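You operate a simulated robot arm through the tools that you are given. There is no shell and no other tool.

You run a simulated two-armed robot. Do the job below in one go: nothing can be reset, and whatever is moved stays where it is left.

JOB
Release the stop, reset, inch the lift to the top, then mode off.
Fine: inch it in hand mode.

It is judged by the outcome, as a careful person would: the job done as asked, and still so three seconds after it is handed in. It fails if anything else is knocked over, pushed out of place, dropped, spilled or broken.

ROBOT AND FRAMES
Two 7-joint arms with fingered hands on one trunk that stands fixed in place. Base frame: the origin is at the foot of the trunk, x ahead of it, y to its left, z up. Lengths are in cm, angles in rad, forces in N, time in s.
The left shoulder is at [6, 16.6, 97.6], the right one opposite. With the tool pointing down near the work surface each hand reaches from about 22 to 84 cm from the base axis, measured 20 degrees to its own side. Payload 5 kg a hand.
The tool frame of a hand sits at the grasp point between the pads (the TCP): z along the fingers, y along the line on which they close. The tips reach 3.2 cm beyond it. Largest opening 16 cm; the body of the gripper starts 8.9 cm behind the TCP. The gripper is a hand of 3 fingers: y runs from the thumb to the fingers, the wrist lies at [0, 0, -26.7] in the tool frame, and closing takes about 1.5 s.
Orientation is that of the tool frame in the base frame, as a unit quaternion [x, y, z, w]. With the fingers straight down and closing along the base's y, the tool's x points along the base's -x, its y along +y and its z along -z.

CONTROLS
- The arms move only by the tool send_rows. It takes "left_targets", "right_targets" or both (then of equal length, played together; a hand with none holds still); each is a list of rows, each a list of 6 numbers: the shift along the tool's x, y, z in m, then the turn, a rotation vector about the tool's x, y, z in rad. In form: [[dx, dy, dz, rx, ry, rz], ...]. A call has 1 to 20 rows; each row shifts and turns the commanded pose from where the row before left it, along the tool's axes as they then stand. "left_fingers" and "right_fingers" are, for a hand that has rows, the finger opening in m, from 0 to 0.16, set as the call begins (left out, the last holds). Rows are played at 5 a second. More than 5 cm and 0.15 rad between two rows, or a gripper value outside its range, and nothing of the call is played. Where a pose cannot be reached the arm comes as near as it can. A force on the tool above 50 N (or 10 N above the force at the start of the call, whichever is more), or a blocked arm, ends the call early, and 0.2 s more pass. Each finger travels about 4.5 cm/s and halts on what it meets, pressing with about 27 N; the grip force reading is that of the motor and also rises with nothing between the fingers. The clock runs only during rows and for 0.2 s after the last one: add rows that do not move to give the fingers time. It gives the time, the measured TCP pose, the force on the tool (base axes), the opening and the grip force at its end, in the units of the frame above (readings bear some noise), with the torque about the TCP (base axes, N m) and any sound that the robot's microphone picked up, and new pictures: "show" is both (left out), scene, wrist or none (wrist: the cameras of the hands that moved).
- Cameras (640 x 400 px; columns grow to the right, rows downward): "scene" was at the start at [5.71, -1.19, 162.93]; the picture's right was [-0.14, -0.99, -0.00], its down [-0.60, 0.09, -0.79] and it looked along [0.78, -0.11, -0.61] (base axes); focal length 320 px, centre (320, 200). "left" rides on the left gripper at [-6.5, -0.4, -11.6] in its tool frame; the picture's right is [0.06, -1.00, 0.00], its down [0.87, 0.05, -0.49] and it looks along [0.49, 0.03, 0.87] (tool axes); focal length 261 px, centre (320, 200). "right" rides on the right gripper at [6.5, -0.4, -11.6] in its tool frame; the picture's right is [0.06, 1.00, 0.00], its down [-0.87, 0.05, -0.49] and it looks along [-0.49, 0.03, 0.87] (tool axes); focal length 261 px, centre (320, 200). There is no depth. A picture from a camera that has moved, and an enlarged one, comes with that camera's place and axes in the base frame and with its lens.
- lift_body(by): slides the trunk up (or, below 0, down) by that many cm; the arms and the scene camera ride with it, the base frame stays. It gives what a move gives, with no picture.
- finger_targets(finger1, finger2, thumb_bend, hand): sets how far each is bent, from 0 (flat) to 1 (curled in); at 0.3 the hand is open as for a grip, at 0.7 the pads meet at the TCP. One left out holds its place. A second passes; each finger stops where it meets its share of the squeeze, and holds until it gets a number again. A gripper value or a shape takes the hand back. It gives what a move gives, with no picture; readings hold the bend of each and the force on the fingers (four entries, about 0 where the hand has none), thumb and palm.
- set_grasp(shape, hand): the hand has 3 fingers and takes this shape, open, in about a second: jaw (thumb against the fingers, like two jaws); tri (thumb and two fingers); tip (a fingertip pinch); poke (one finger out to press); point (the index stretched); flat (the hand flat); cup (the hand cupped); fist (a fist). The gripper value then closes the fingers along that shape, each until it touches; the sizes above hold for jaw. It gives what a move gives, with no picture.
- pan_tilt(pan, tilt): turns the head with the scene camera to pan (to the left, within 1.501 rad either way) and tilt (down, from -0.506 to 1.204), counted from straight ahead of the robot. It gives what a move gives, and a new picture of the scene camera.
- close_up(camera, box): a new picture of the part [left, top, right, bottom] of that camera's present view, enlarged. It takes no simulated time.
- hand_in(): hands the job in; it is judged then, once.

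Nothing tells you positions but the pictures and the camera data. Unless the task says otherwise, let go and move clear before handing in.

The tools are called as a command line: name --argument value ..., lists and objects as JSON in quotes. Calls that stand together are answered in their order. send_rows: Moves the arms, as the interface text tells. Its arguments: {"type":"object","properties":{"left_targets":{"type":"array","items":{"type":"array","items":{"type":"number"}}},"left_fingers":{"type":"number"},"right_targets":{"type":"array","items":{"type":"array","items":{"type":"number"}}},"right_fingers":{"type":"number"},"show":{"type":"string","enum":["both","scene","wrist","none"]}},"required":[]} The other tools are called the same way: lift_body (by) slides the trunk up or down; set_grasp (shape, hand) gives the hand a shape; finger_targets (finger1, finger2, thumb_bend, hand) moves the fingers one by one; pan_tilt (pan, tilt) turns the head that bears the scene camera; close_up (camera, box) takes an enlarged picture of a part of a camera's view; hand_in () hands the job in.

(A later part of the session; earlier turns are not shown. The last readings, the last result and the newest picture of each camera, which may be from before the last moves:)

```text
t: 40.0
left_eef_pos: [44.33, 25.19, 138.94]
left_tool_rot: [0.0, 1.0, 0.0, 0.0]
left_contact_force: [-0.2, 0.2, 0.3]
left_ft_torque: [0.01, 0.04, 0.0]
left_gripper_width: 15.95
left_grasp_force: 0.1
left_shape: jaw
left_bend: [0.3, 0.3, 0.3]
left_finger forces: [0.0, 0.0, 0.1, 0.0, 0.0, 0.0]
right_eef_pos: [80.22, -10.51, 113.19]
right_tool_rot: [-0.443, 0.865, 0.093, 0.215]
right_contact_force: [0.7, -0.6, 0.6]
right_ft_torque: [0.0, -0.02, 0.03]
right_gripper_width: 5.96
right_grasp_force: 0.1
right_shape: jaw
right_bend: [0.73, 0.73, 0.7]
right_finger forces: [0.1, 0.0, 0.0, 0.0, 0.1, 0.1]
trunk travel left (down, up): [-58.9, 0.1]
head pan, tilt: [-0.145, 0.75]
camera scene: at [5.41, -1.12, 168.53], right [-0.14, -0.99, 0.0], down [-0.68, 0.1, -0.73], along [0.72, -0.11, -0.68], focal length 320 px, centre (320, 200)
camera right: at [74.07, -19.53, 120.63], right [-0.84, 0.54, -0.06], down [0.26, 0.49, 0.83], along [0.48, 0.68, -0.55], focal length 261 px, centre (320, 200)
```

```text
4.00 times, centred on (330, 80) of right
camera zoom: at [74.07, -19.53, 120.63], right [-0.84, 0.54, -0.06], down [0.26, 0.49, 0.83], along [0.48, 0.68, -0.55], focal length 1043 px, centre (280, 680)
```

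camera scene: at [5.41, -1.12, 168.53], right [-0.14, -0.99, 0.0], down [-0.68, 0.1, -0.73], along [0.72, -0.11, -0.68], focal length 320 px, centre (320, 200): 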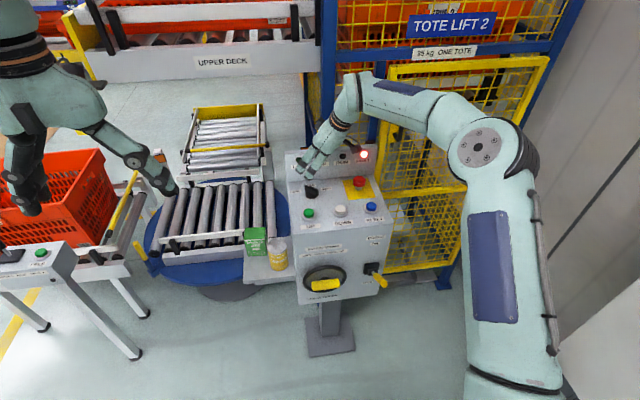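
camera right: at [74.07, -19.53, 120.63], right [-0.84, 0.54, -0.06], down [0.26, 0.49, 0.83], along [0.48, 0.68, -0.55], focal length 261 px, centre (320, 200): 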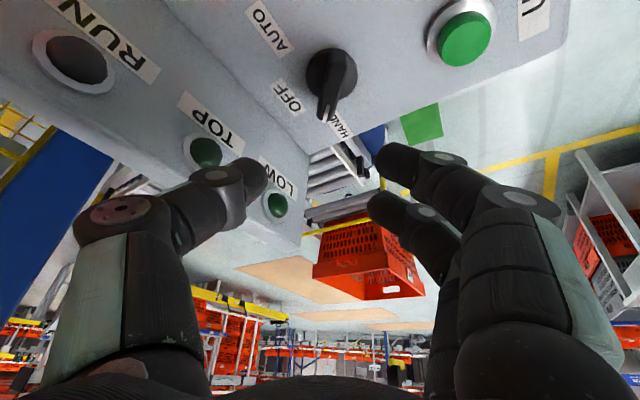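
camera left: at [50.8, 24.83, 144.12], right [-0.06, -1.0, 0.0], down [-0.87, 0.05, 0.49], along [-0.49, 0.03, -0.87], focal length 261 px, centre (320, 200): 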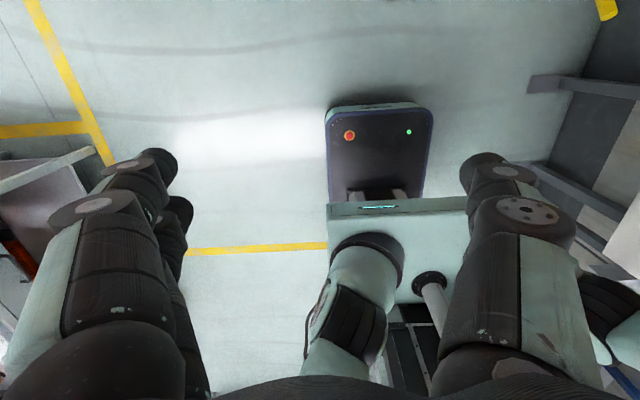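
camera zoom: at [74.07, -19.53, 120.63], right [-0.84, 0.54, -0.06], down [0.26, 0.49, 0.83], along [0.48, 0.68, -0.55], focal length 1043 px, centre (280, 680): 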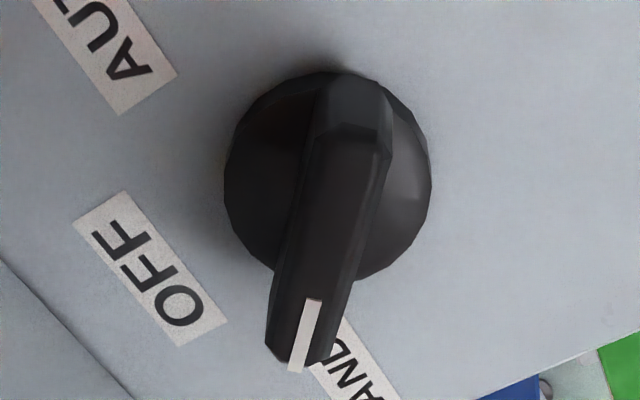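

The selector is at HAND (−45°, symmetric with its former AUTO position). The e-stop is next: I'll move the hand over its head (≈[81.7,-25.1,103.6]), keeping this yaw so I have room for a clockwise twist.

send_rows --right_targets '[[0.0305, -0.0242, -0.0044, 0, 0, 0], [0.0305, -0.0242, -0.0044, 0, 0, 0], [0.0305, -0.0242, -0.0044, 0, 0, 0], [0.0305, -0.0242, -0.0044, 0, 0, 0], [0, 0, 0, 0, 0, 0]]' --right_fingers 0.08 --show "both"

close_up --camera "right" --box '[220, 90, 420, 215]'

close_up --camera "scene" --box '[280, 120, 420, 220]'

```text
t: 41.2
left_eef_pos: [44.23, 25.4, 139.01]
left_tool_rot: [-0.001, 1.0, 0.001, 0.0]
left_contact_force: [0.4, -0.6, 1.1]
left_ft_torque: [-0.04, -0.01, 0.02]
left_gripper_width: 16.0
left_grasp_force: 0.0
left_shape: jaw
left_bend: [0.3, 0.3, 0.3]
left_finger forces: [0.0, 0.0, 0.1, 0.1, 0.0, 0.1]
right_eef_pos: [81.24, -25.62, 109.54]
right_tool_rot: [-0.444, 0.865, 0.091, 0.215]
right_contact_force: [-0.3, 0.2, -0.2]
right_ft_torque: [-0.02, -0.03, 0.0]
right_gripper_width: 7.94
right_grasp_force: 0.0
right_shape: jaw
right_bend: [0.72, 0.72, 0.7]
right_finger forces: [0.0, 0.0, 0.0, 0.0, 0.0, 0.0]
trunk travel left (down, up): [-58.9, 0.1]
head pan, tilt: [-0.145, 0.75]
camera scene: at [5.35, -1.03, 168.54], right [-0.14, -0.99, 0.0], down [-0.67, 0.1, -0.73], along [0.72, -0.11, -0.68], focal length 320 px, centre (320, 200)
camera right: at [75.01, -34.73, 117.03], right [-0.84, 0.54, -0.06], down [0.26, 0.49, 0.83], along [0.48, 0.68, -0.55], focal length 261 px, centre (320, 200)
```

scene: 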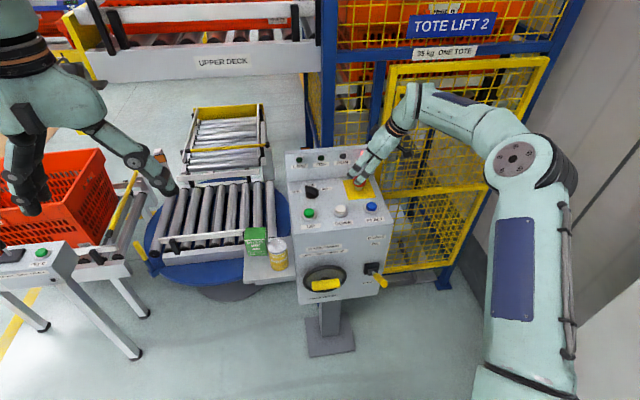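
right: 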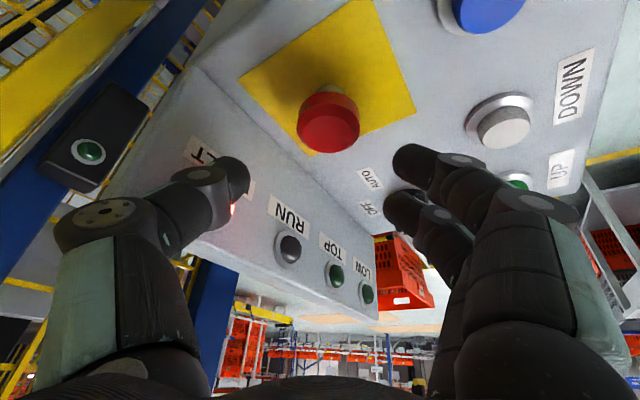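

```text
3.20 times, centred on (320, 152) of right
camera zoom: at [75.01, -34.73, 117.03], right [-0.84, 0.54, -0.06], down [0.26, 0.49, 0.83], along [0.48, 0.68, -0.55], focal length 834 px, centre (320, 352)
```

zoom: 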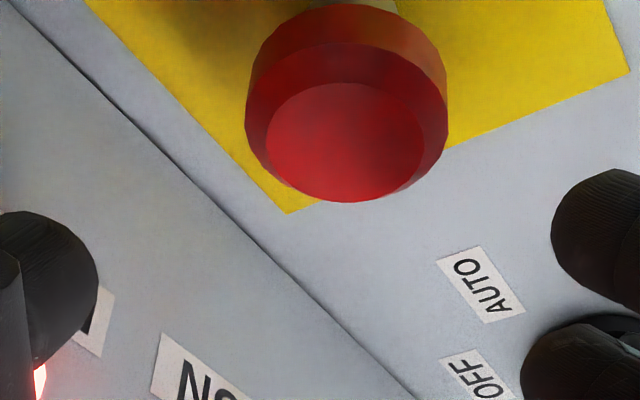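

```text
4.00 times, centred on (350, 170) of scene
camera zoom: at [5.35, -1.03, 168.54], right [-0.14, -0.99, 0.0], down [-0.67, 0.1, -0.73], along [0.72, -0.11, -0.68], focal length 1279 px, centre (200, 320)
```

zoom: 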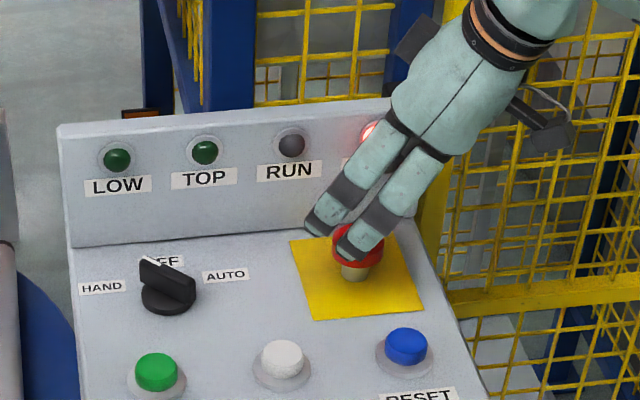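

The head is centred between thumb and fingers. I'll lower around it.

send_rows --right_targets '[[0.0076, 0.0008, 0.0168, 0, 0, 0], [0.0076, 0.0008, 0.0168, 0, 0, 0], [0.0076, 0.0008, 0.0168, 0, 0, 0], [0, 0, 0, 0, 0, 0]]' --show "wrist"

close_up --camera "scene" --box '[320, 140, 420, 210]'

```text
t: 42.2
left_eef_pos: [44.23, 25.23, 139.04]
left_tool_rot: [0.001, 1.0, -0.001, 0.0]
left_contact_force: [0.7, 0.1, 0.2]
left_ft_torque: [-0.01, 0.03, 0.01]
left_gripper_width: 16.0
left_grasp_force: 0.0
left_shape: jaw
left_bend: [0.3, 0.3, 0.3]
left_finger forces: [0.0, 0.1, 0.0, 0.0, 0.0, 0.0]
right_eef_pos: [81.19, -25.31, 104.03]
right_tool_rot: [-0.443, 0.865, 0.092, 0.216]
right_contact_force: [0.7, 0.1, 5.5]
right_ft_torque: [0.16, 0.32, 0.03]
right_gripper_width: 7.93
right_grasp_force: 0.1
right_shape: jaw
right_bend: [0.73, 0.72, 0.7]
right_finger forces: [6.1, 0.0, 0.0, 0.0, 0.1, 0.0]
trunk travel left (down, up): [-58.9, 0.1]
head pan, tilt: [-0.145, 0.75]
camera right: at [74.98, -34.47, 111.46], right [-0.84, 0.54, -0.06], down [0.26, 0.49, 0.83], along [0.48, 0.68, -0.55], focal length 261 px, centre (320, 200)
```

right: 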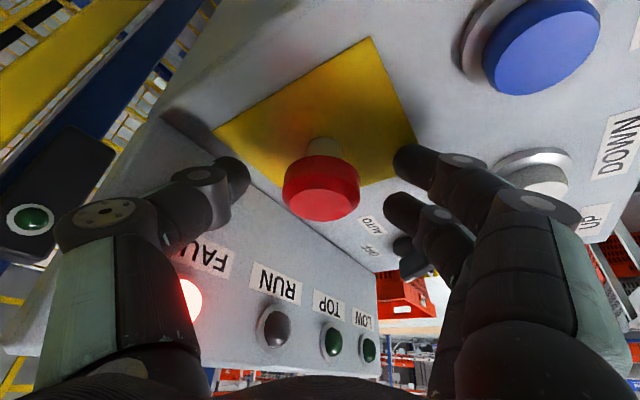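

```text
5.71 times, centred on (370, 175) of scene
camera zoom: at [5.3, -1.09, 168.55], right [-0.14, -0.99, 0.0], down [-0.67, 0.1, -0.73], along [0.72, -0.11, -0.68], focal length 1827 px, centre (34, 343)
```

zoom: 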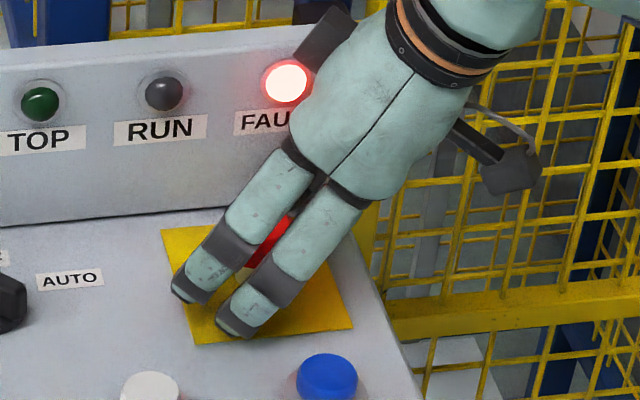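

One fingertip is lightly touching the panel, so I'll raise 5 mm and then close on the head.

send_rows --right_targets '[[-0.0023, 0, -0.0045, 0, 0, 0], [0, 0, 0, 0, 0, 0]]' --show "none"

send_rows --right_targets '[[0, 0, 0, 0, 0, 0], [0, 0, 0, 0, 0, 0], [0, 0, 0, 0, 0, 0], [0, 0, 0, 0, 0, 0], [0, 0, 0, 0, 0, 0]]' --right_fingers 0.02 --show "wrist"

close_up --camera "right" --box '[220, 110, 420, 235]'

```text
t: 42.8
left_eef_pos: [44.14, 25.17, 138.95]
left_tool_rot: [-0.001, 1.0, 0.0, 0.0]
left_contact_force: [0.3, 0.5, 0.0]
left_ft_torque: [-0.03, 0.0, -0.03]
left_gripper_width: 16.0
left_grasp_force: 0.1
left_shape: jaw
left_bend: [0.3, 0.3, 0.3]
left_finger forces: [0.0, 0.0, 0.0, 0.0, 0.1, 0.0]
right_eef_pos: [81.4, -25.43, 104.48]
right_tool_rot: [-0.443, 0.866, 0.092, 0.215]
right_contact_force: [0.0, 0.1, -0.1]
right_ft_torque: [-0.01, 0.01, -0.02]
right_gripper_width: 7.96
right_grasp_force: 0.1
right_shape: jaw
right_bend: [0.72, 0.72, 0.7]
right_finger forces: [0.0, 0.0, 0.0, 0.0, 0.0, 0.1]
trunk travel left (down, up): [-58.9, 0.1]
head pan, tilt: [-0.145, 0.75]
```

```text
t: 44.0
left_eef_pos: [44.29, 25.19, 139.14]
left_tool_rot: [0.0, 1.0, 0.0, -0.001]
left_contact_force: [0.2, 0.0, 0.3]
left_ft_torque: [0.0, 0.0, -0.04]
left_gripper_width: 15.98
left_grasp_force: 0.1
left_shape: jaw
left_bend: [0.3, 0.3, 0.3]
left_finger forces: [0.0, 0.1, 0.0, 0.1, 0.0, 0.0]
right_eef_pos: [81.36, -25.45, 104.49]
right_tool_rot: [-0.444, 0.865, 0.093, 0.215]
right_contact_force: [1.1, 0.8, -2.4]
right_ft_torque: [-0.04, -0.14, 0.01]
right_gripper_width: 2.98
right_grasp_force: 26.7
right_shape: jaw
right_bend: [0.73, 0.73, 0.7]
right_finger forces: [10.2, 10.9, 0.1, 0.1, 24.4, 0.0]
trunk travel left (down, up): [-58.9, 0.1]
head pan, tilt: [-0.145, 0.75]
camera right: at [75.06, -34.44, 111.86], right [-0.84, 0.54, -0.06], down [0.26, 0.49, 0.83], along [0.48, 0.68, -0.55], focal length 261 px, centre (320, 200)
```

right: 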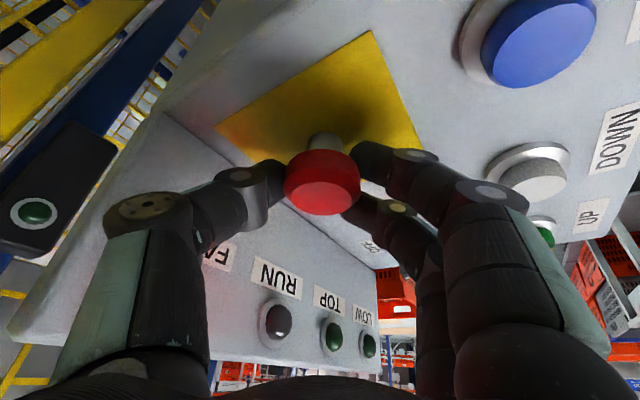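

```text
3.20 times, centred on (320, 172) of right
camera zoom: at [75.06, -34.44, 111.86], right [-0.84, 0.54, -0.06], down [0.26, 0.49, 0.83], along [0.48, 0.68, -0.55], focal length 834 px, centre (320, 288)
```

zoom: 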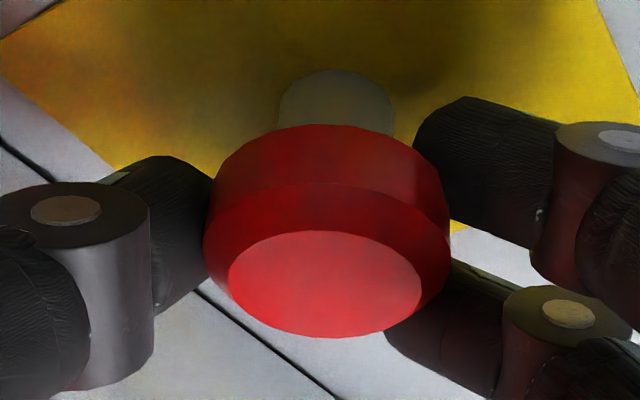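

Firm three-point hold on the e-stop head. I'll twist it clockwise about its vertical axis.

send_rows --right_targets '[[0, 0.0008, 0, 0.0454, 0.003, 0.0889], [0, 0.0008, 0, 0.0454, 0.003, 0.0889], [0, 0.0008, 0, 0.0454, 0.003, 0.0889], [0, 0.0008, 0, 0.0454, 0.003, 0.0889], [0, 0.0008, 0, 0.0454, 0.003, 0.0889], [0, 0.0008, 0, 0.0454, 0.003, 0.0889]]' --show "wrist"

close_up --camera "right" --box '[220, 110, 420, 235]'

```text
t: 45.4
left_eef_pos: [44.49, 25.29, 138.99]
left_tool_rot: [-0.001, 1.0, 0.0, 0.0]
left_contact_force: [-0.4, 0.0, 0.1]
left_ft_torque: [0.01, 0.0, 0.02]
left_gripper_width: 15.99
left_grasp_force: 0.1
left_shape: jaw
left_bend: [0.3, 0.3, 0.3]
left_finger forces: [0.0, 0.1, 0.1, 0.0, 0.1, 0.0]
right_eef_pos: [81.04, -25.14, 104.43]
right_tool_rot: [-0.168, 0.958, 0.024, 0.232]
right_contact_force: [12.3, 4.4, -5.9]
right_ft_torque: [-0.12, -0.4, 0.82]
right_gripper_width: 2.78
right_grasp_force: 27.2
right_shape: jaw
right_bend: [0.73, 0.73, 0.7]
right_finger forces: [18.2, 14.5, 0.0, 0.0, 25.9, 0.0]
trunk travel left (down, up): [-58.9, 0.1]
head pan, tilt: [-0.145, 0.75]
camera right: at [70.86, -29.0, 111.79], right [-0.38, 0.92, -0.06], down [0.49, 0.26, 0.83], along [0.78, 0.29, -0.55], focal length 261 px, centre (320, 200)
```

right: 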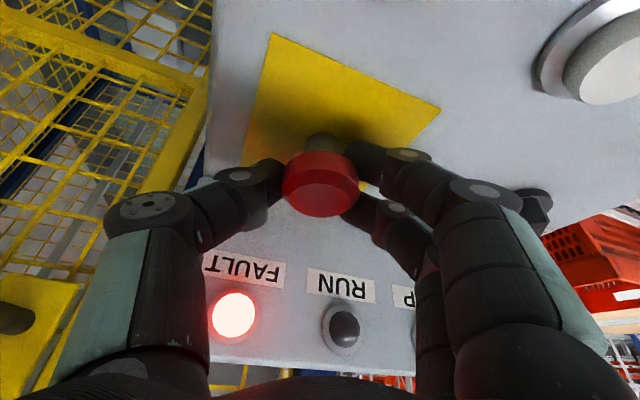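

```text
3.20 times, centred on (320, 172) of right
camera zoom: at [70.86, -29.0, 111.79], right [-0.38, 0.92, -0.06], down [0.49, 0.26, 0.83], along [0.78, 0.29, -0.55], focal length 834 px, centre (320, 288)
```

zoom: 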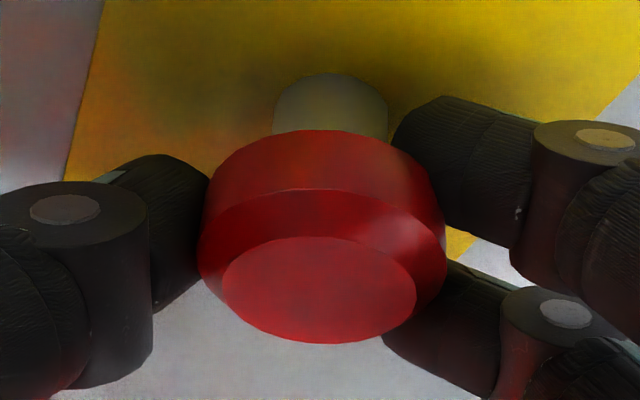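

There's a clear resisting torque, so the grip is engaged. I'll keep twisting.

send_rows --right_targets '[[0, 0.0008, 0, 0.0454, 0.003, 0.0889], [0, 0.0008, 0, 0.0454, 0.003, 0.0889], [0, 0.0008, 0, 0.0454, 0.003, 0.0889], [0, 0.0008, 0, 0.0454, 0.003, 0.0889]]' --show "wrist"

close_up --camera "right" --box '[220, 110, 420, 235]'

close_up --camera "scene" --box '[280, 130, 420, 220]'

```text
t: 46.4
left_eef_pos: [44.39, 25.24, 139.11]
left_tool_rot: [0.001, 1.0, 0.0, 0.0]
left_contact_force: [0.4, 0.4, 0.6]
left_ft_torque: [0.0, 0.0, 0.02]
left_gripper_width: 15.98
left_grasp_force: 0.0
left_shape: jaw
left_bend: [0.3, 0.3, 0.3]
left_finger forces: [0.0, 0.1, 0.1, 0.1, 0.1, 0.0]
right_eef_pos: [81.11, -24.91, 104.36]
right_tool_rot: [0.027, 0.972, -0.023, 0.233]
right_contact_force: [8.2, -6.5, -4.2]
right_ft_torque: [-0.57, -0.21, 0.95]
right_gripper_width: 2.79
right_grasp_force: 27.2
right_shape: jaw
right_bend: [0.74, 0.73, 0.7]
right_finger forces: [20.8, 10.2, 0.0, 0.0, 31.1, 0.0]
trunk travel left (down, up): [-58.9, 0.1]
head pan, tilt: [-0.145, 0.75]
camera right: at [70.12, -24.47, 111.81], right [0.01, 1.0, -0.06], down [0.55, 0.05, 0.83], along [0.83, -0.04, -0.55], focal length 261 px, centre (320, 200)
```

right: 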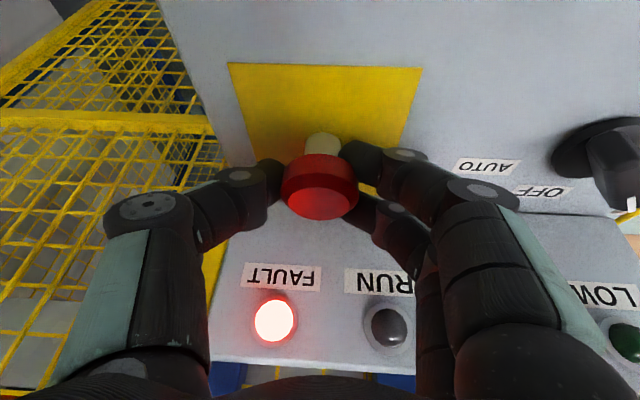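

```text
3.20 times, centred on (320, 172) of right
camera zoom: at [70.12, -24.47, 111.81], right [0.01, 1.0, -0.06], down [0.55, 0.05, 0.83], along [0.83, -0.04, -0.55], focal length 834 px, centre (320, 288)
```

zoom: 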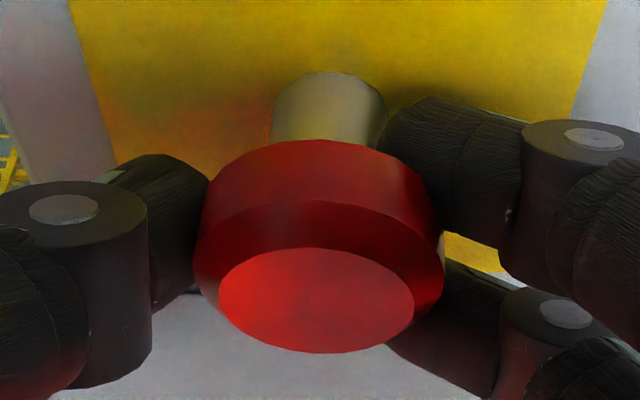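

```text
4.44 times, centred on (350, 175) of scene
camera zoom: at [5.5, -1.18, 168.54], right [-0.15, -0.99, 0.0], down [-0.68, 0.1, -0.73], along [0.72, -0.11, -0.68], focal length 1421 px, centre (187, 311)
```

zoom: 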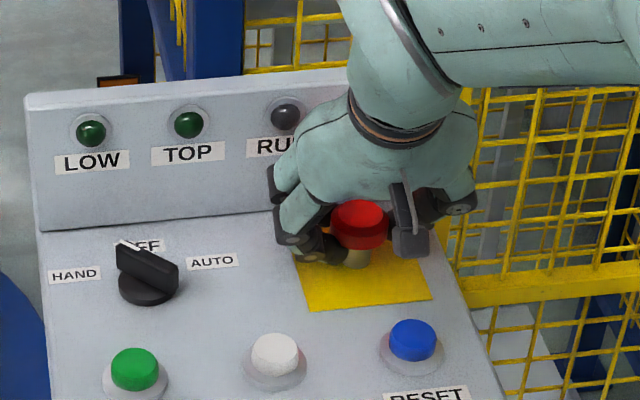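

close_up --camera "scene" --box '[335, 168, 385, 199]'

```text
12.80 times, centred on (360, 184) of scene
camera zoom: at [5.5, -1.18, 168.54], right [-0.15, -0.99, 0.0], down [-0.68, 0.1, -0.73], along [0.72, -0.11, -0.68], focal length 4092 px, centre (-192, 411)
```

zoom: 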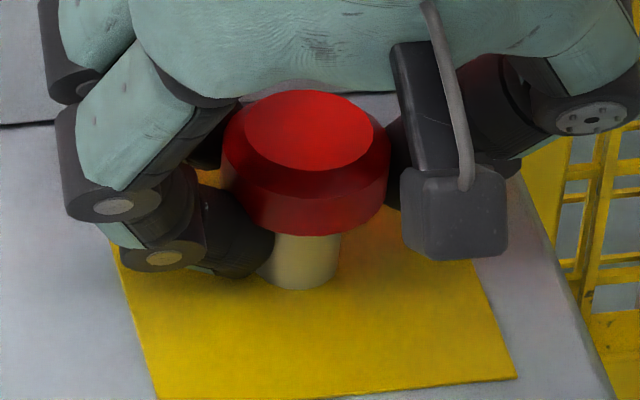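

send_rows --right_targets '[[0, 0.0008, 0, 0.0454, 0.003, 0.0889], [0, 0.0008, 0, 0.0454, 0.003, 0.0889], [0, 0.0008, 0, 0.0454, 0.003, 0.0889], [0, 0.0008, 0, 0.0454, 0.003, 0.0889], [0, 0, 0, 0, 0, 0]]' --show "wrist"

close_up --camera "right" --box '[220, 110, 420, 235]'

close_up --camera "scene" --box '[335, 168, 385, 199]'

```text
t: 47.6
left_eef_pos: [44.26, 25.13, 139.05]
left_tool_rot: [0.001, 1.0, 0.0, -0.001]
left_contact_force: [-0.3, -0.6, -0.2]
left_ft_torque: [-0.03, -0.01, -0.02]
left_gripper_width: 15.98
left_grasp_force: 0.1
left_shape: jaw
left_bend: [0.3, 0.3, 0.3]
left_finger forces: [0.0, 0.1, 0.1, 0.0, 0.1, 0.0]
right_eef_pos: [81.16, -24.58, 104.48]
right_tool_rot: [0.218, 0.947, -0.067, 0.225]
right_contact_force: [19.4, -15.5, 5.1]
right_ft_torque: [0.04, -0.43, 0.48]
right_gripper_width: 2.68
right_grasp_force: 27.0
right_shape: jaw
right_bend: [0.75, 0.73, 0.7]
right_finger forces: [5.0, 14.8, 0.0, 0.0, 25.9, 0.0]
trunk travel left (down, up): [-58.9, 0.1]
head pan, tilt: [-0.145, 0.75]
camera right: at [71.29, -19.92, 111.83], right [0.39, 0.92, -0.06], down [0.53, -0.17, 0.83], along [0.75, -0.36, -0.55], focal length 261 px, centre (320, 200)
```

right: 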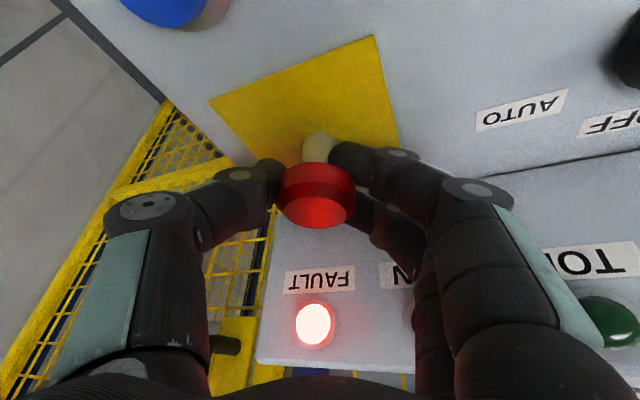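

```text
3.20 times, centred on (320, 172) of right
camera zoom: at [71.29, -19.92, 111.83], right [0.39, 0.92, -0.06], down [0.53, -0.17, 0.83], along [0.75, -0.36, -0.55], focal length 834 px, centre (320, 288)
```

zoom: 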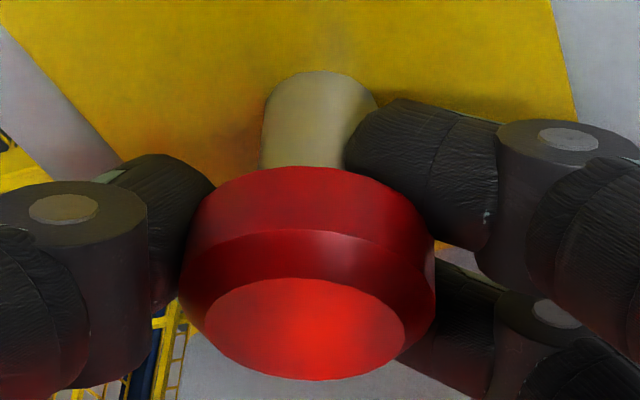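

```text
12.80 times, centred on (360, 184) of scene
camera zoom: at [5.54, -1.3, 168.53], right [-0.14, -0.99, 0.0], down [-0.68, 0.1, -0.73], along [0.72, -0.11, -0.68], focal length 4092 px, centre (-192, 411)
```

zoom: 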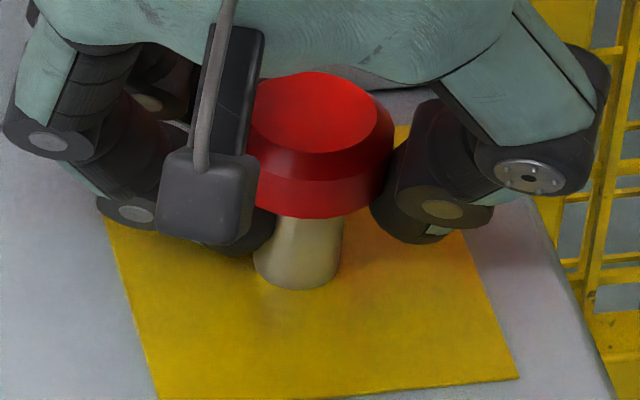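

The head has popped up (stem visibly longer), so the stop is released. I'll open the fingers without pushing and lift straight up.

send_rows --right_targets '[[0, 0, 0, 0, 0, 0], [0, 0, 0, 0, 0, 0], [0, 0, 0, 0, 0, 0], [0, 0, 0, 0, 0, 0], [0, 0, 0, 0, 0, 0]]' --right_fingers 0.08 --show "wrist"

send_rows --right_targets '[[-0.0137, -0.001, -0.0267, 0, 0, 0], [-0.0137, -0.001, -0.0267, 0, 0, 0], [-0.0137, -0.001, -0.0267, 0, 0, 0], [0, 0, 0, 0, 0, 0]]' --show "both"

close_up --camera "scene" --box '[335, 168, 385, 199]'

close_up --camera "scene" --box '[270, 130, 410, 230]'

```text
t: 48.8
left_eef_pos: [44.23, 25.12, 139.07]
left_tool_rot: [0.0, 1.0, 0.0, 0.0]
left_contact_force: [0.0, 0.1, 0.2]
left_ft_torque: [-0.01, -0.02, -0.02]
left_gripper_width: 16.02
left_grasp_force: 0.1
left_shape: jaw
left_bend: [0.3, 0.3, 0.3]
left_finger forces: [0.1, 0.0, 0.0, 0.0, 0.1, 0.0]
right_eef_pos: [81.17, -24.44, 104.46]
right_tool_rot: [0.218, 0.948, -0.068, 0.224]
right_contact_force: [-1.0, -0.2, 0.1]
right_ft_torque: [-0.02, -0.01, 0.01]
right_gripper_width: 7.92
right_grasp_force: 0.0
right_shape: jaw
right_bend: [0.72, 0.72, 0.7]
right_finger forces: [0.0, 0.0, 0.0, 0.1, 0.1, 0.1]
trunk travel left (down, up): [-58.9, 0.1]
head pan, tilt: [-0.145, 0.75]
camera right: at [71.14, -19.7, 111.86], right [0.39, 0.92, -0.06], down [0.53, -0.17, 0.83], along [0.75, -0.36, -0.55], focal length 261 px, centre (320, 200)
```

right: 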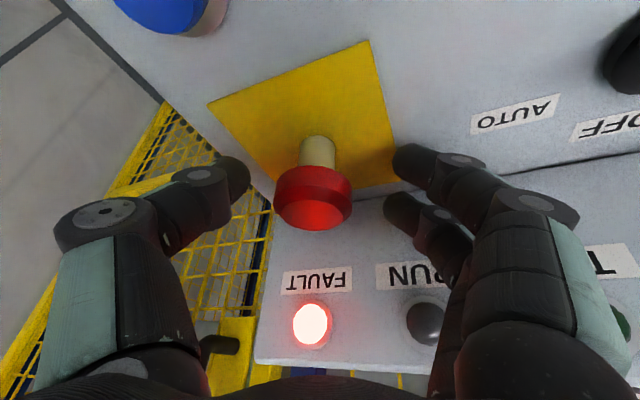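

```text
t: 49.8
left_eef_pos: [44.34, 25.14, 139.12]
left_tool_rot: [0.0, 1.0, 0.0, 0.0]
left_contact_force: [0.4, 0.3, 0.6]
left_ft_torque: [0.01, 0.03, -0.01]
left_gripper_width: 15.99
left_grasp_force: 0.0
left_shape: jaw
left_bend: [0.3, 0.3, 0.3]
left_finger forces: [0.1, 0.1, 0.0, 0.0, 0.0, 0.0]
right_eef_pos: [81.1, -24.5, 113.44]
right_tool_rot: [0.219, 0.947, -0.068, 0.224]
right_contact_force: [-0.1, -1.0, -0.5]
right_ft_torque: [-0.02, -0.01, -0.03]
right_gripper_width: 7.96
right_grasp_force: 0.0
right_shape: jaw
right_bend: [0.72, 0.72, 0.7]
right_finger forces: [0.2, 0.1, 0.0, 0.1, 0.0, 0.0]
trunk travel left (down, up): [-58.9, 0.1]
head pan, tilt: [-0.145, 0.75]
camera scene: at [5.4, -1.11, 168.54], right [-0.14, -0.99, 0.0], down [-0.68, 0.1, -0.73], along [0.72, -0.11, -0.68], focal length 320 px, centre (320, 200)
camera right: at [71.17, -19.72, 120.83], right [0.39, 0.92, -0.06], down [0.53, -0.17, 0.83], along [0.75, -0.36, -0.55], focal length 261 px, centre (320, 200)
```

scene: 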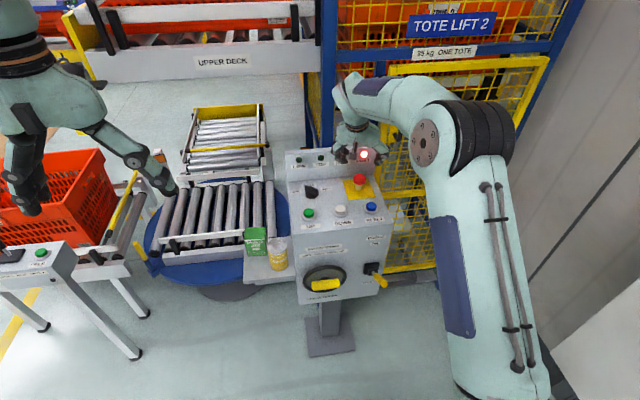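
right: 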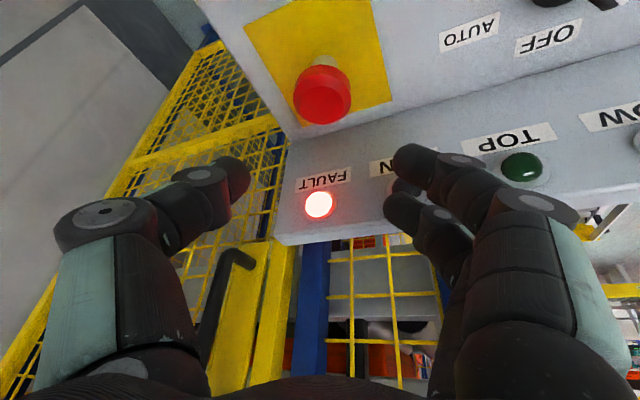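

```text
12.80 times, centred on (360, 184) of scene
camera zoom: at [5.4, -1.11, 168.54], right [-0.14, -0.99, 0.0], down [-0.68, 0.1, -0.73], along [0.72, -0.11, -0.68], focal length 4092 px, centre (-192, 411)
```

zoom: 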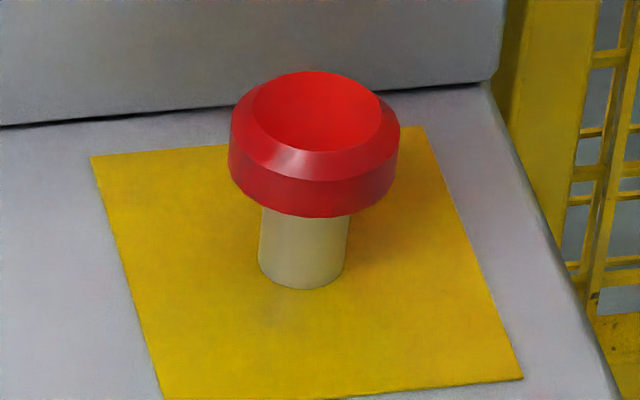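

```text
4.00 times, centred on (340, 180) of scene
camera zoom: at [5.4, -1.11, 168.54], right [-0.14, -0.99, 0.0], down [-0.68, 0.1, -0.73], along [0.72, -0.11, -0.68], focal length 1279 px, centre (240, 280)
```

zoom: 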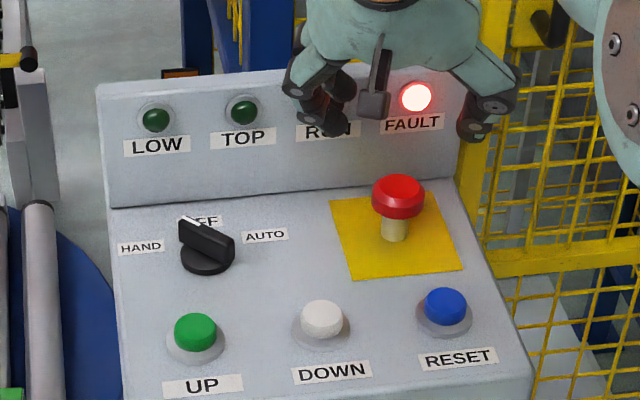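

The stop is out and the selector is at HAND; FAULT is still lit until reset. I'll back the hand off, bring it upright over the button row, and form a poking finger.

send_rows --right_targets '[[0.0177, -0.0215, -0.0326, 0, 0, 0], [0.0177, -0.0215, -0.0326, 0, 0, 0], [0.0177, -0.0215, -0.0326, 0, 0, 0], [0, 0, 0, -0.0522, -0.0035, -0.1023], [0, 0, 0, -0.0522, -0.0035, -0.1023], [0, 0, 0, -0.0522, -0.0035, -0.1023], [0, 0, 0, -0.0522, -0.0035, -0.1023], [0, 0, 0, 0, 0.1, 0], [0, 0, 0, 0, 0.1, 0], [0, 0, 0, 0, 0.1, 0], [0, 0, 0, 0, 0, 0]]' --show "none"

set_grasp --hand "right" --shape "poke"

close_up --camera "right" --box '[0, 0, 640, 400]'

close_up --camera "scene" --box '[250, 60, 570, 260]'

```text
t: 52.2
left_eef_pos: [44.1, 25.23, 139.07]
left_tool_rot: [0.0, 1.0, 0.001, 0.0]
left_contact_force: [-0.4, -0.2, -0.3]
left_ft_torque: [-0.01, 0.01, -0.02]
left_gripper_width: 16.01
left_grasp_force: 0.1
left_shape: jaw
left_bend: [0.3, 0.3, 0.3]
left_finger forces: [0.0, 0.0, 0.1, 0.0, 0.1, 0.1]
right_eef_pos: [69.99, -26.06, 120.05]
right_tool_rot: [-0.001, 0.996, -0.016, 0.086]
right_contact_force: [0.1, -1.0, 0.6]
right_ft_torque: [0.03, -0.03, 0.05]
right_gripper_width: 7.92
right_grasp_force: 0.0
right_shape: jaw
right_bend: [0.72, 0.72, 0.7]
right_finger forces: [0.1, 0.0, 0.0, 0.0, 0.0, 0.0]
trunk travel left (down, up): [-58.9, 0.1]
head pan, tilt: [-0.145, 0.75]
```

```text
t: 53.1
left_eef_pos: [44.26, 25.25, 138.95]
left_tool_rot: [0.0, 1.0, 0.0, 0.0]
left_contact_force: [-0.3, -0.8, 0.4]
left_ft_torque: [0.03, -0.01, 0.01]
left_gripper_width: 15.98
left_grasp_force: 0.1
left_shape: jaw
left_bend: [0.3, 0.3, 0.3]
left_finger forces: [0.0, 0.0, 0.0, 0.1, 0.0, 0.0]
right_eef_pos: [69.99, -26.01, 119.9]
right_tool_rot: [-0.002, 0.996, -0.015, 0.086]
right_contact_force: [0.6, 0.8, -0.1]
right_ft_torque: [0.0, 0.03, -0.01]
right_gripper_width: 0.0
right_grasp_force: 0.0
right_shape: poke
right_bend: [1.0, 1.0, 0.46]
right_finger forces: [0.0, 0.0, 0.1, 0.0, 0.0, 0.1]
trunk travel left (down, up): [-58.9, 0.1]
head pan, tilt: [-0.145, 0.75]
```

```text
1.00 times, centred on (320, 200) of right (not enlarged: the box is as wide or as high as the picture)
camera zoom: at [61.72, -26.11, 130.28], right [-0.06, 1.0, -0.04], down [0.77, 0.07, 0.63], along [0.63, 0.01, -0.77], focal length 261 px, centre (320, 200)
```

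zoom: 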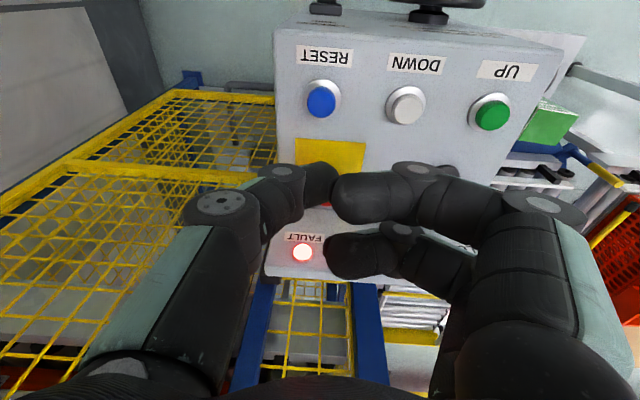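

```text
2.00 times, centred on (410, 160) of scene
camera zoom: at [5.35, -1.11, 168.54], right [-0.14, -0.99, 0.0], down [-0.67, 0.1, -0.73], along [0.72, -0.11, -0.68], focal length 639 px, centre (140, 280)
```

zoom: 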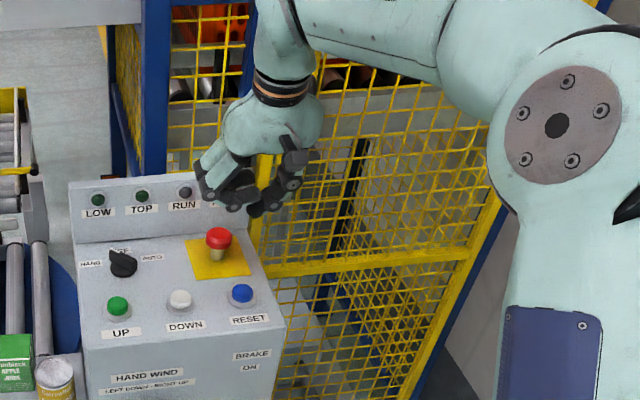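

The "poke" shape curls everything close together; I'll try "point" (one finger stretched) instead.

set_grasp --hand "right" --shape "point"

close_up --camera "right" --box '[0, 0, 640, 400]'

close_up --camera "scene" --box '[320, 90, 440, 165]'

```text
t: 54.0
left_eef_pos: [44.12, 25.18, 139.1]
left_tool_rot: [0.0, 1.0, 0.0, 0.0]
left_contact_force: [0.3, -0.4, 0.2]
left_ft_torque: [0.03, -0.03, 0.0]
left_gripper_width: 15.98
left_grasp_force: 0.0
left_shape: jaw
left_bend: [0.3, 0.3, 0.3]
left_finger forces: [0.0, 0.0, 0.0, 0.0, 0.0, 0.0]
right_eef_pos: [70.02, -26.11, 119.95]
right_tool_rot: [-0.002, 0.996, -0.016, 0.086]
right_contact_force: [-0.6, 0.3, 0.2]
right_ft_torque: [0.05, 0.0, 0.0]
right_gripper_width: 0.01
right_grasp_force: 0.0
right_shape: point
right_bend: [0.36, 1.0, 0.43]
right_finger forces: [0.1, 0.0, 0.0, 0.0, 0.1, 0.1]
trunk travel left (down, up): [-58.9, 0.1]
head pan, tilt: [-0.145, 0.75]
```

```text
1.00 times, centred on (320, 200) of right (not enlarged: the box is as wide or as high as the picture)
camera zoom: at [61.72, -26.11, 130.28], right [-0.06, 1.0, -0.04], down [0.77, 0.07, 0.63], along [0.63, 0.01, -0.77], focal length 261 px, centre (320, 200)
```

zoom: 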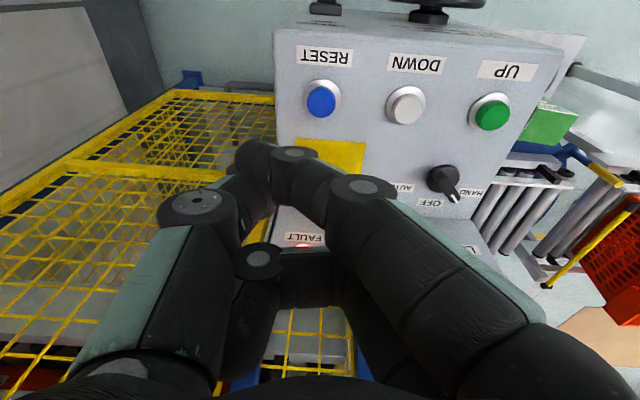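

```text
5.33 times, centred on (380, 128) of scene
camera zoom: at [5.36, -1.11, 168.54], right [-0.14, -0.99, 0.0], down [-0.67, 0.1, -0.73], along [0.72, -0.11, -0.68], focal length 1705 px, centre (0, 587)
```

zoom: 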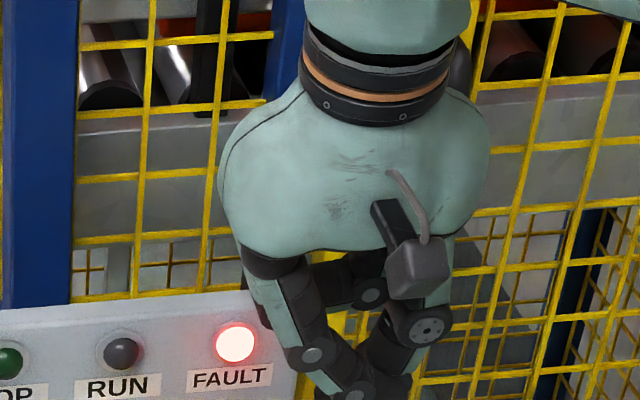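

"Point" swings the finger off-axis. The closed jaw gives a predictable three-tip pusher centred on the tool axis, so I'll use that.

set_grasp --hand "right" --shape "jaw"

send_rows --right_targets '[[0, 0, 0, 0, 0, 0], [0, 0, 0, 0, 0, 0], [0, 0, 0, 0, 0, 0], [0, 0, 0, 0, 0, 0], [0, 0, 0, 0, 0, 0], [0, 0, 0, 0, 0, 0], [0, 0, 0, 0, 0, 0], [0, 0, 0, 0, 0, 0], [0, 0, 0, 0, 0, 0]]' --right_fingers 0.0 --show "both"

close_up --camera "right" --box '[220, 60, 420, 260]'

```text
t: 54.9
left_eef_pos: [44.27, 25.14, 139.1]
left_tool_rot: [0.0, 1.0, 0.0, 0.0]
left_contact_force: [-0.8, -0.1, 0.7]
left_ft_torque: [0.02, -0.01, 0.03]
left_gripper_width: 16.0
left_grasp_force: 0.1
left_shape: jaw
left_bend: [0.3, 0.3, 0.3]
left_finger forces: [0.1, 0.1, 0.0, 0.1, 0.1, 0.1]
right_eef_pos: [70.02, -25.97, 119.89]
right_tool_rot: [-0.003, 0.996, -0.015, 0.086]
right_contact_force: [-0.5, 0.7, -0.2]
right_ft_torque: [0.0, -0.01, 0.0]
right_gripper_width: 15.99
right_grasp_force: 0.1
right_shape: jaw
right_bend: [0.3, 0.3, 0.3]
right_finger forces: [0.1, 0.0, 0.1, 0.1, 0.1, 0.0]
trunk travel left (down, up): [-58.9, 0.1]
head pan, tilt: [-0.145, 0.75]
```

```text
t: 56.9
left_eef_pos: [44.18, 25.1, 139.0]
left_tool_rot: [0.0, 1.0, 0.0, 0.0]
left_contact_force: [0.8, -0.4, -1.3]
left_ft_torque: [-0.01, -0.02, 0.02]
left_gripper_width: 15.97
left_grasp_force: 0.0
left_shape: jaw
left_bend: [0.3, 0.3, 0.3]
left_finger forces: [0.0, 0.0, 0.0, 0.0, 0.1, 0.1]
right_eef_pos: [70.07, -25.96, 119.85]
right_tool_rot: [-0.002, 0.996, -0.016, 0.087]
right_contact_force: [0.2, -1.1, 0.2]
right_ft_torque: [-0.02, 0.03, 0.01]
right_gripper_width: 0.01
right_grasp_force: 3.0
right_shape: jaw
right_bend: [0.64, 0.64, 0.66]
right_finger forces: [0.1, 0.0, 0.0, 0.1, 0.0, 0.1]
trunk travel left (down, up): [-58.9, 0.1]
head pan, tilt: [-0.145, 0.75]
camera scene: at [5.36, -1.11, 168.54], right [-0.14, -0.99, 0.0], down [-0.67, 0.1, -0.73], along [0.72, -0.11, -0.68], focal length 320 px, centre (320, 200)
camera right: at [61.73, -26.11, 130.28], right [-0.06, 1.0, -0.04], down [0.77, 0.07, 0.63], along [0.63, 0.01, -0.77], focal length 261 px, centre (320, 200)
```

scene: 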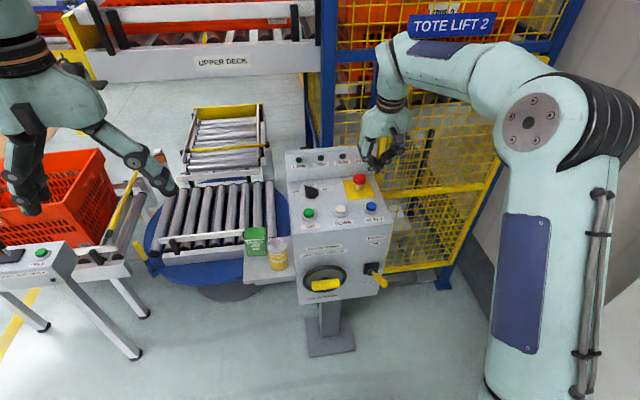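
right: 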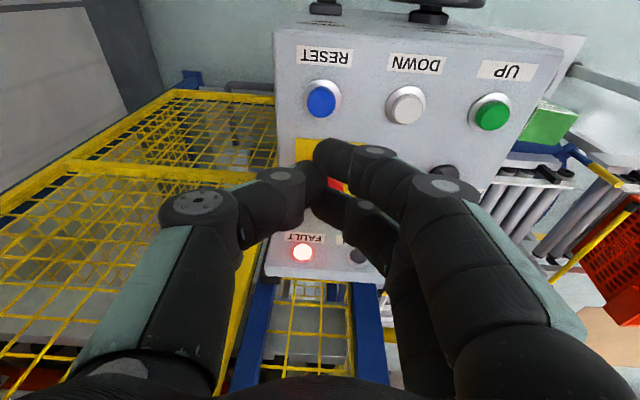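

```text
2.00 times, centred on (320, 160) of right
camera zoom: at [61.73, -26.11, 130.28], right [-0.06, 1.0, -0.04], down [0.77, 0.07, 0.63], along [0.63, 0.01, -0.77], focal length 521 px, centre (320, 280)
```

zoom: 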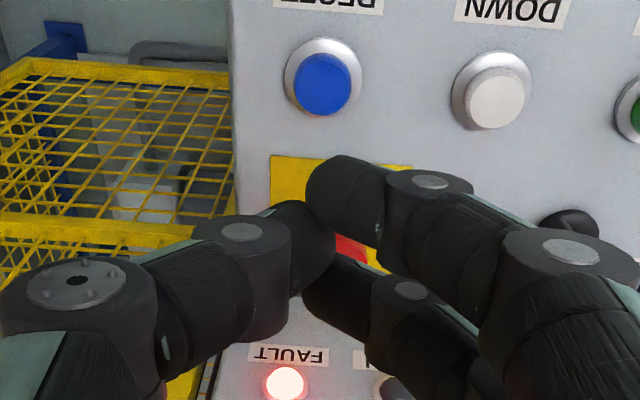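

Closed tips are centred on the tool axis. RESET triangulates to ≈[71.6,-26.5,101]; I'll come down to just above it.

send_rows --right_targets '[[0.0024, -0.0005, 0.0397, 0, 0, 0], [0.0024, -0.0005, 0.0397, 0, 0, 0], [0.0024, -0.0005, 0.0397, 0, 0, 0], [0, 0, 0, 0, 0, 0]]' --show "both"

close_up --camera "right" --box '[220, 60, 420, 260]'

close_up --camera "scene" --box '[270, 130, 410, 230]'

```text
t: 57.9
left_eef_pos: [44.26, 25.19, 139.02]
left_tool_rot: [0.0, 1.0, 0.0, -0.001]
left_contact_force: [0.2, 0.5, 0.2]
left_ft_torque: [0.0, -0.04, -0.02]
left_gripper_width: 15.97
left_grasp_force: 0.0
left_shape: jaw
left_bend: [0.3, 0.3, 0.3]
left_finger forces: [0.1, 0.0, 0.0, 0.0, 0.1, 0.0]
right_eef_pos: [71.52, -26.34, 108.22]
right_tool_rot: [-0.003, 0.996, -0.017, 0.087]
right_contact_force: [-0.9, 0.5, 0.0]
right_ft_torque: [-0.01, -0.02, 0.0]
right_gripper_width: 0.04
right_grasp_force: 27.2
right_shape: jaw
right_bend: [0.65, 0.65, 0.67]
right_finger forces: [0.0, 0.0, 0.0, 0.0, 0.0, 0.0]
trunk travel left (down, up): [-58.9, 0.1]
head pan, tilt: [-0.145, 0.75]
camera scene: at [5.27, -1.08, 168.54], right [-0.14, -0.99, 0.0], down [-0.67, 0.1, -0.73], along [0.72, -0.11, -0.68], focal length 320 px, centre (320, 200)
camera right: at [63.14, -26.51, 118.57], right [-0.06, 1.0, -0.04], down [0.77, 0.07, 0.63], along [0.63, 0.01, -0.77], focal length 261 px, centre (320, 200)
```

scene: 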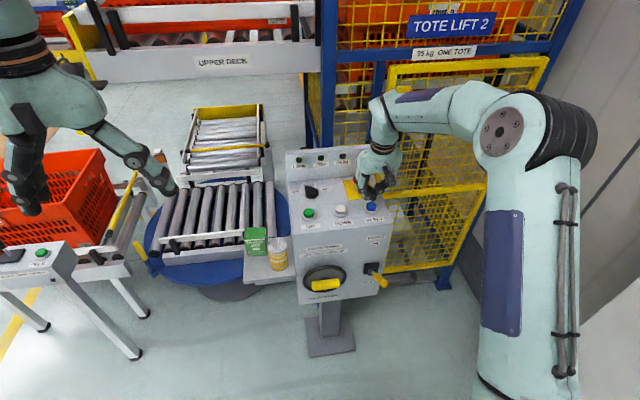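
right: 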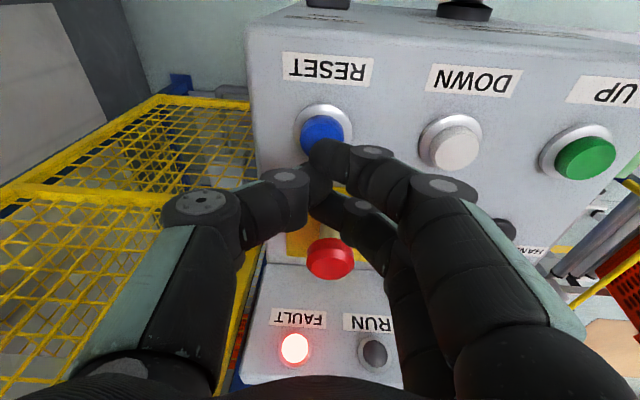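

```text
2.00 times, centred on (320, 160) of right
camera zoom: at [63.14, -26.51, 118.57], right [-0.06, 1.0, -0.04], down [0.77, 0.07, 0.63], along [0.63, 0.01, -0.77], focal length 521 px, centre (320, 280)
```

zoom: 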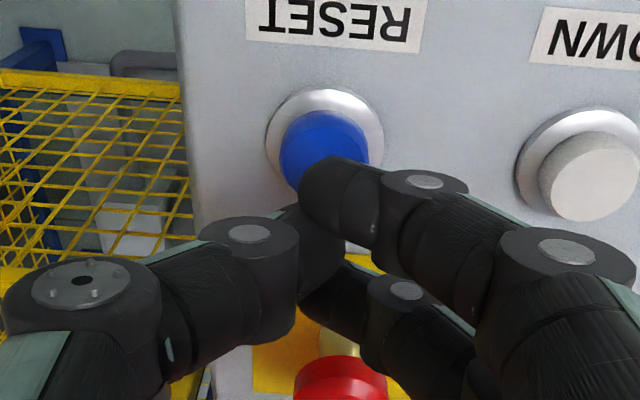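

```text
4.00 times, centred on (340, 180) of scene
camera zoom: at [5.27, -1.08, 168.54], right [-0.14, -0.99, 0.0], down [-0.67, 0.1, -0.73], along [0.72, -0.11, -0.68], focal length 1279 px, centre (240, 280)
```

zoom: 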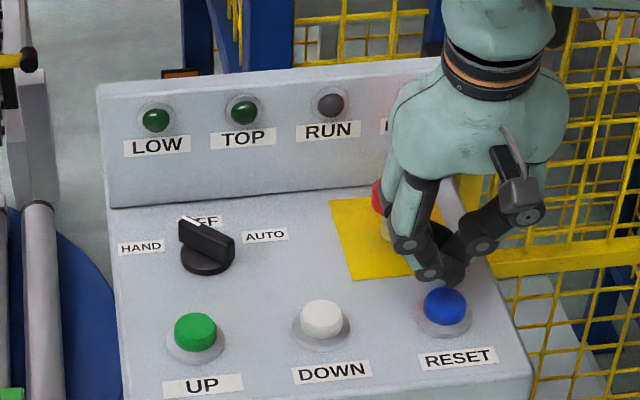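

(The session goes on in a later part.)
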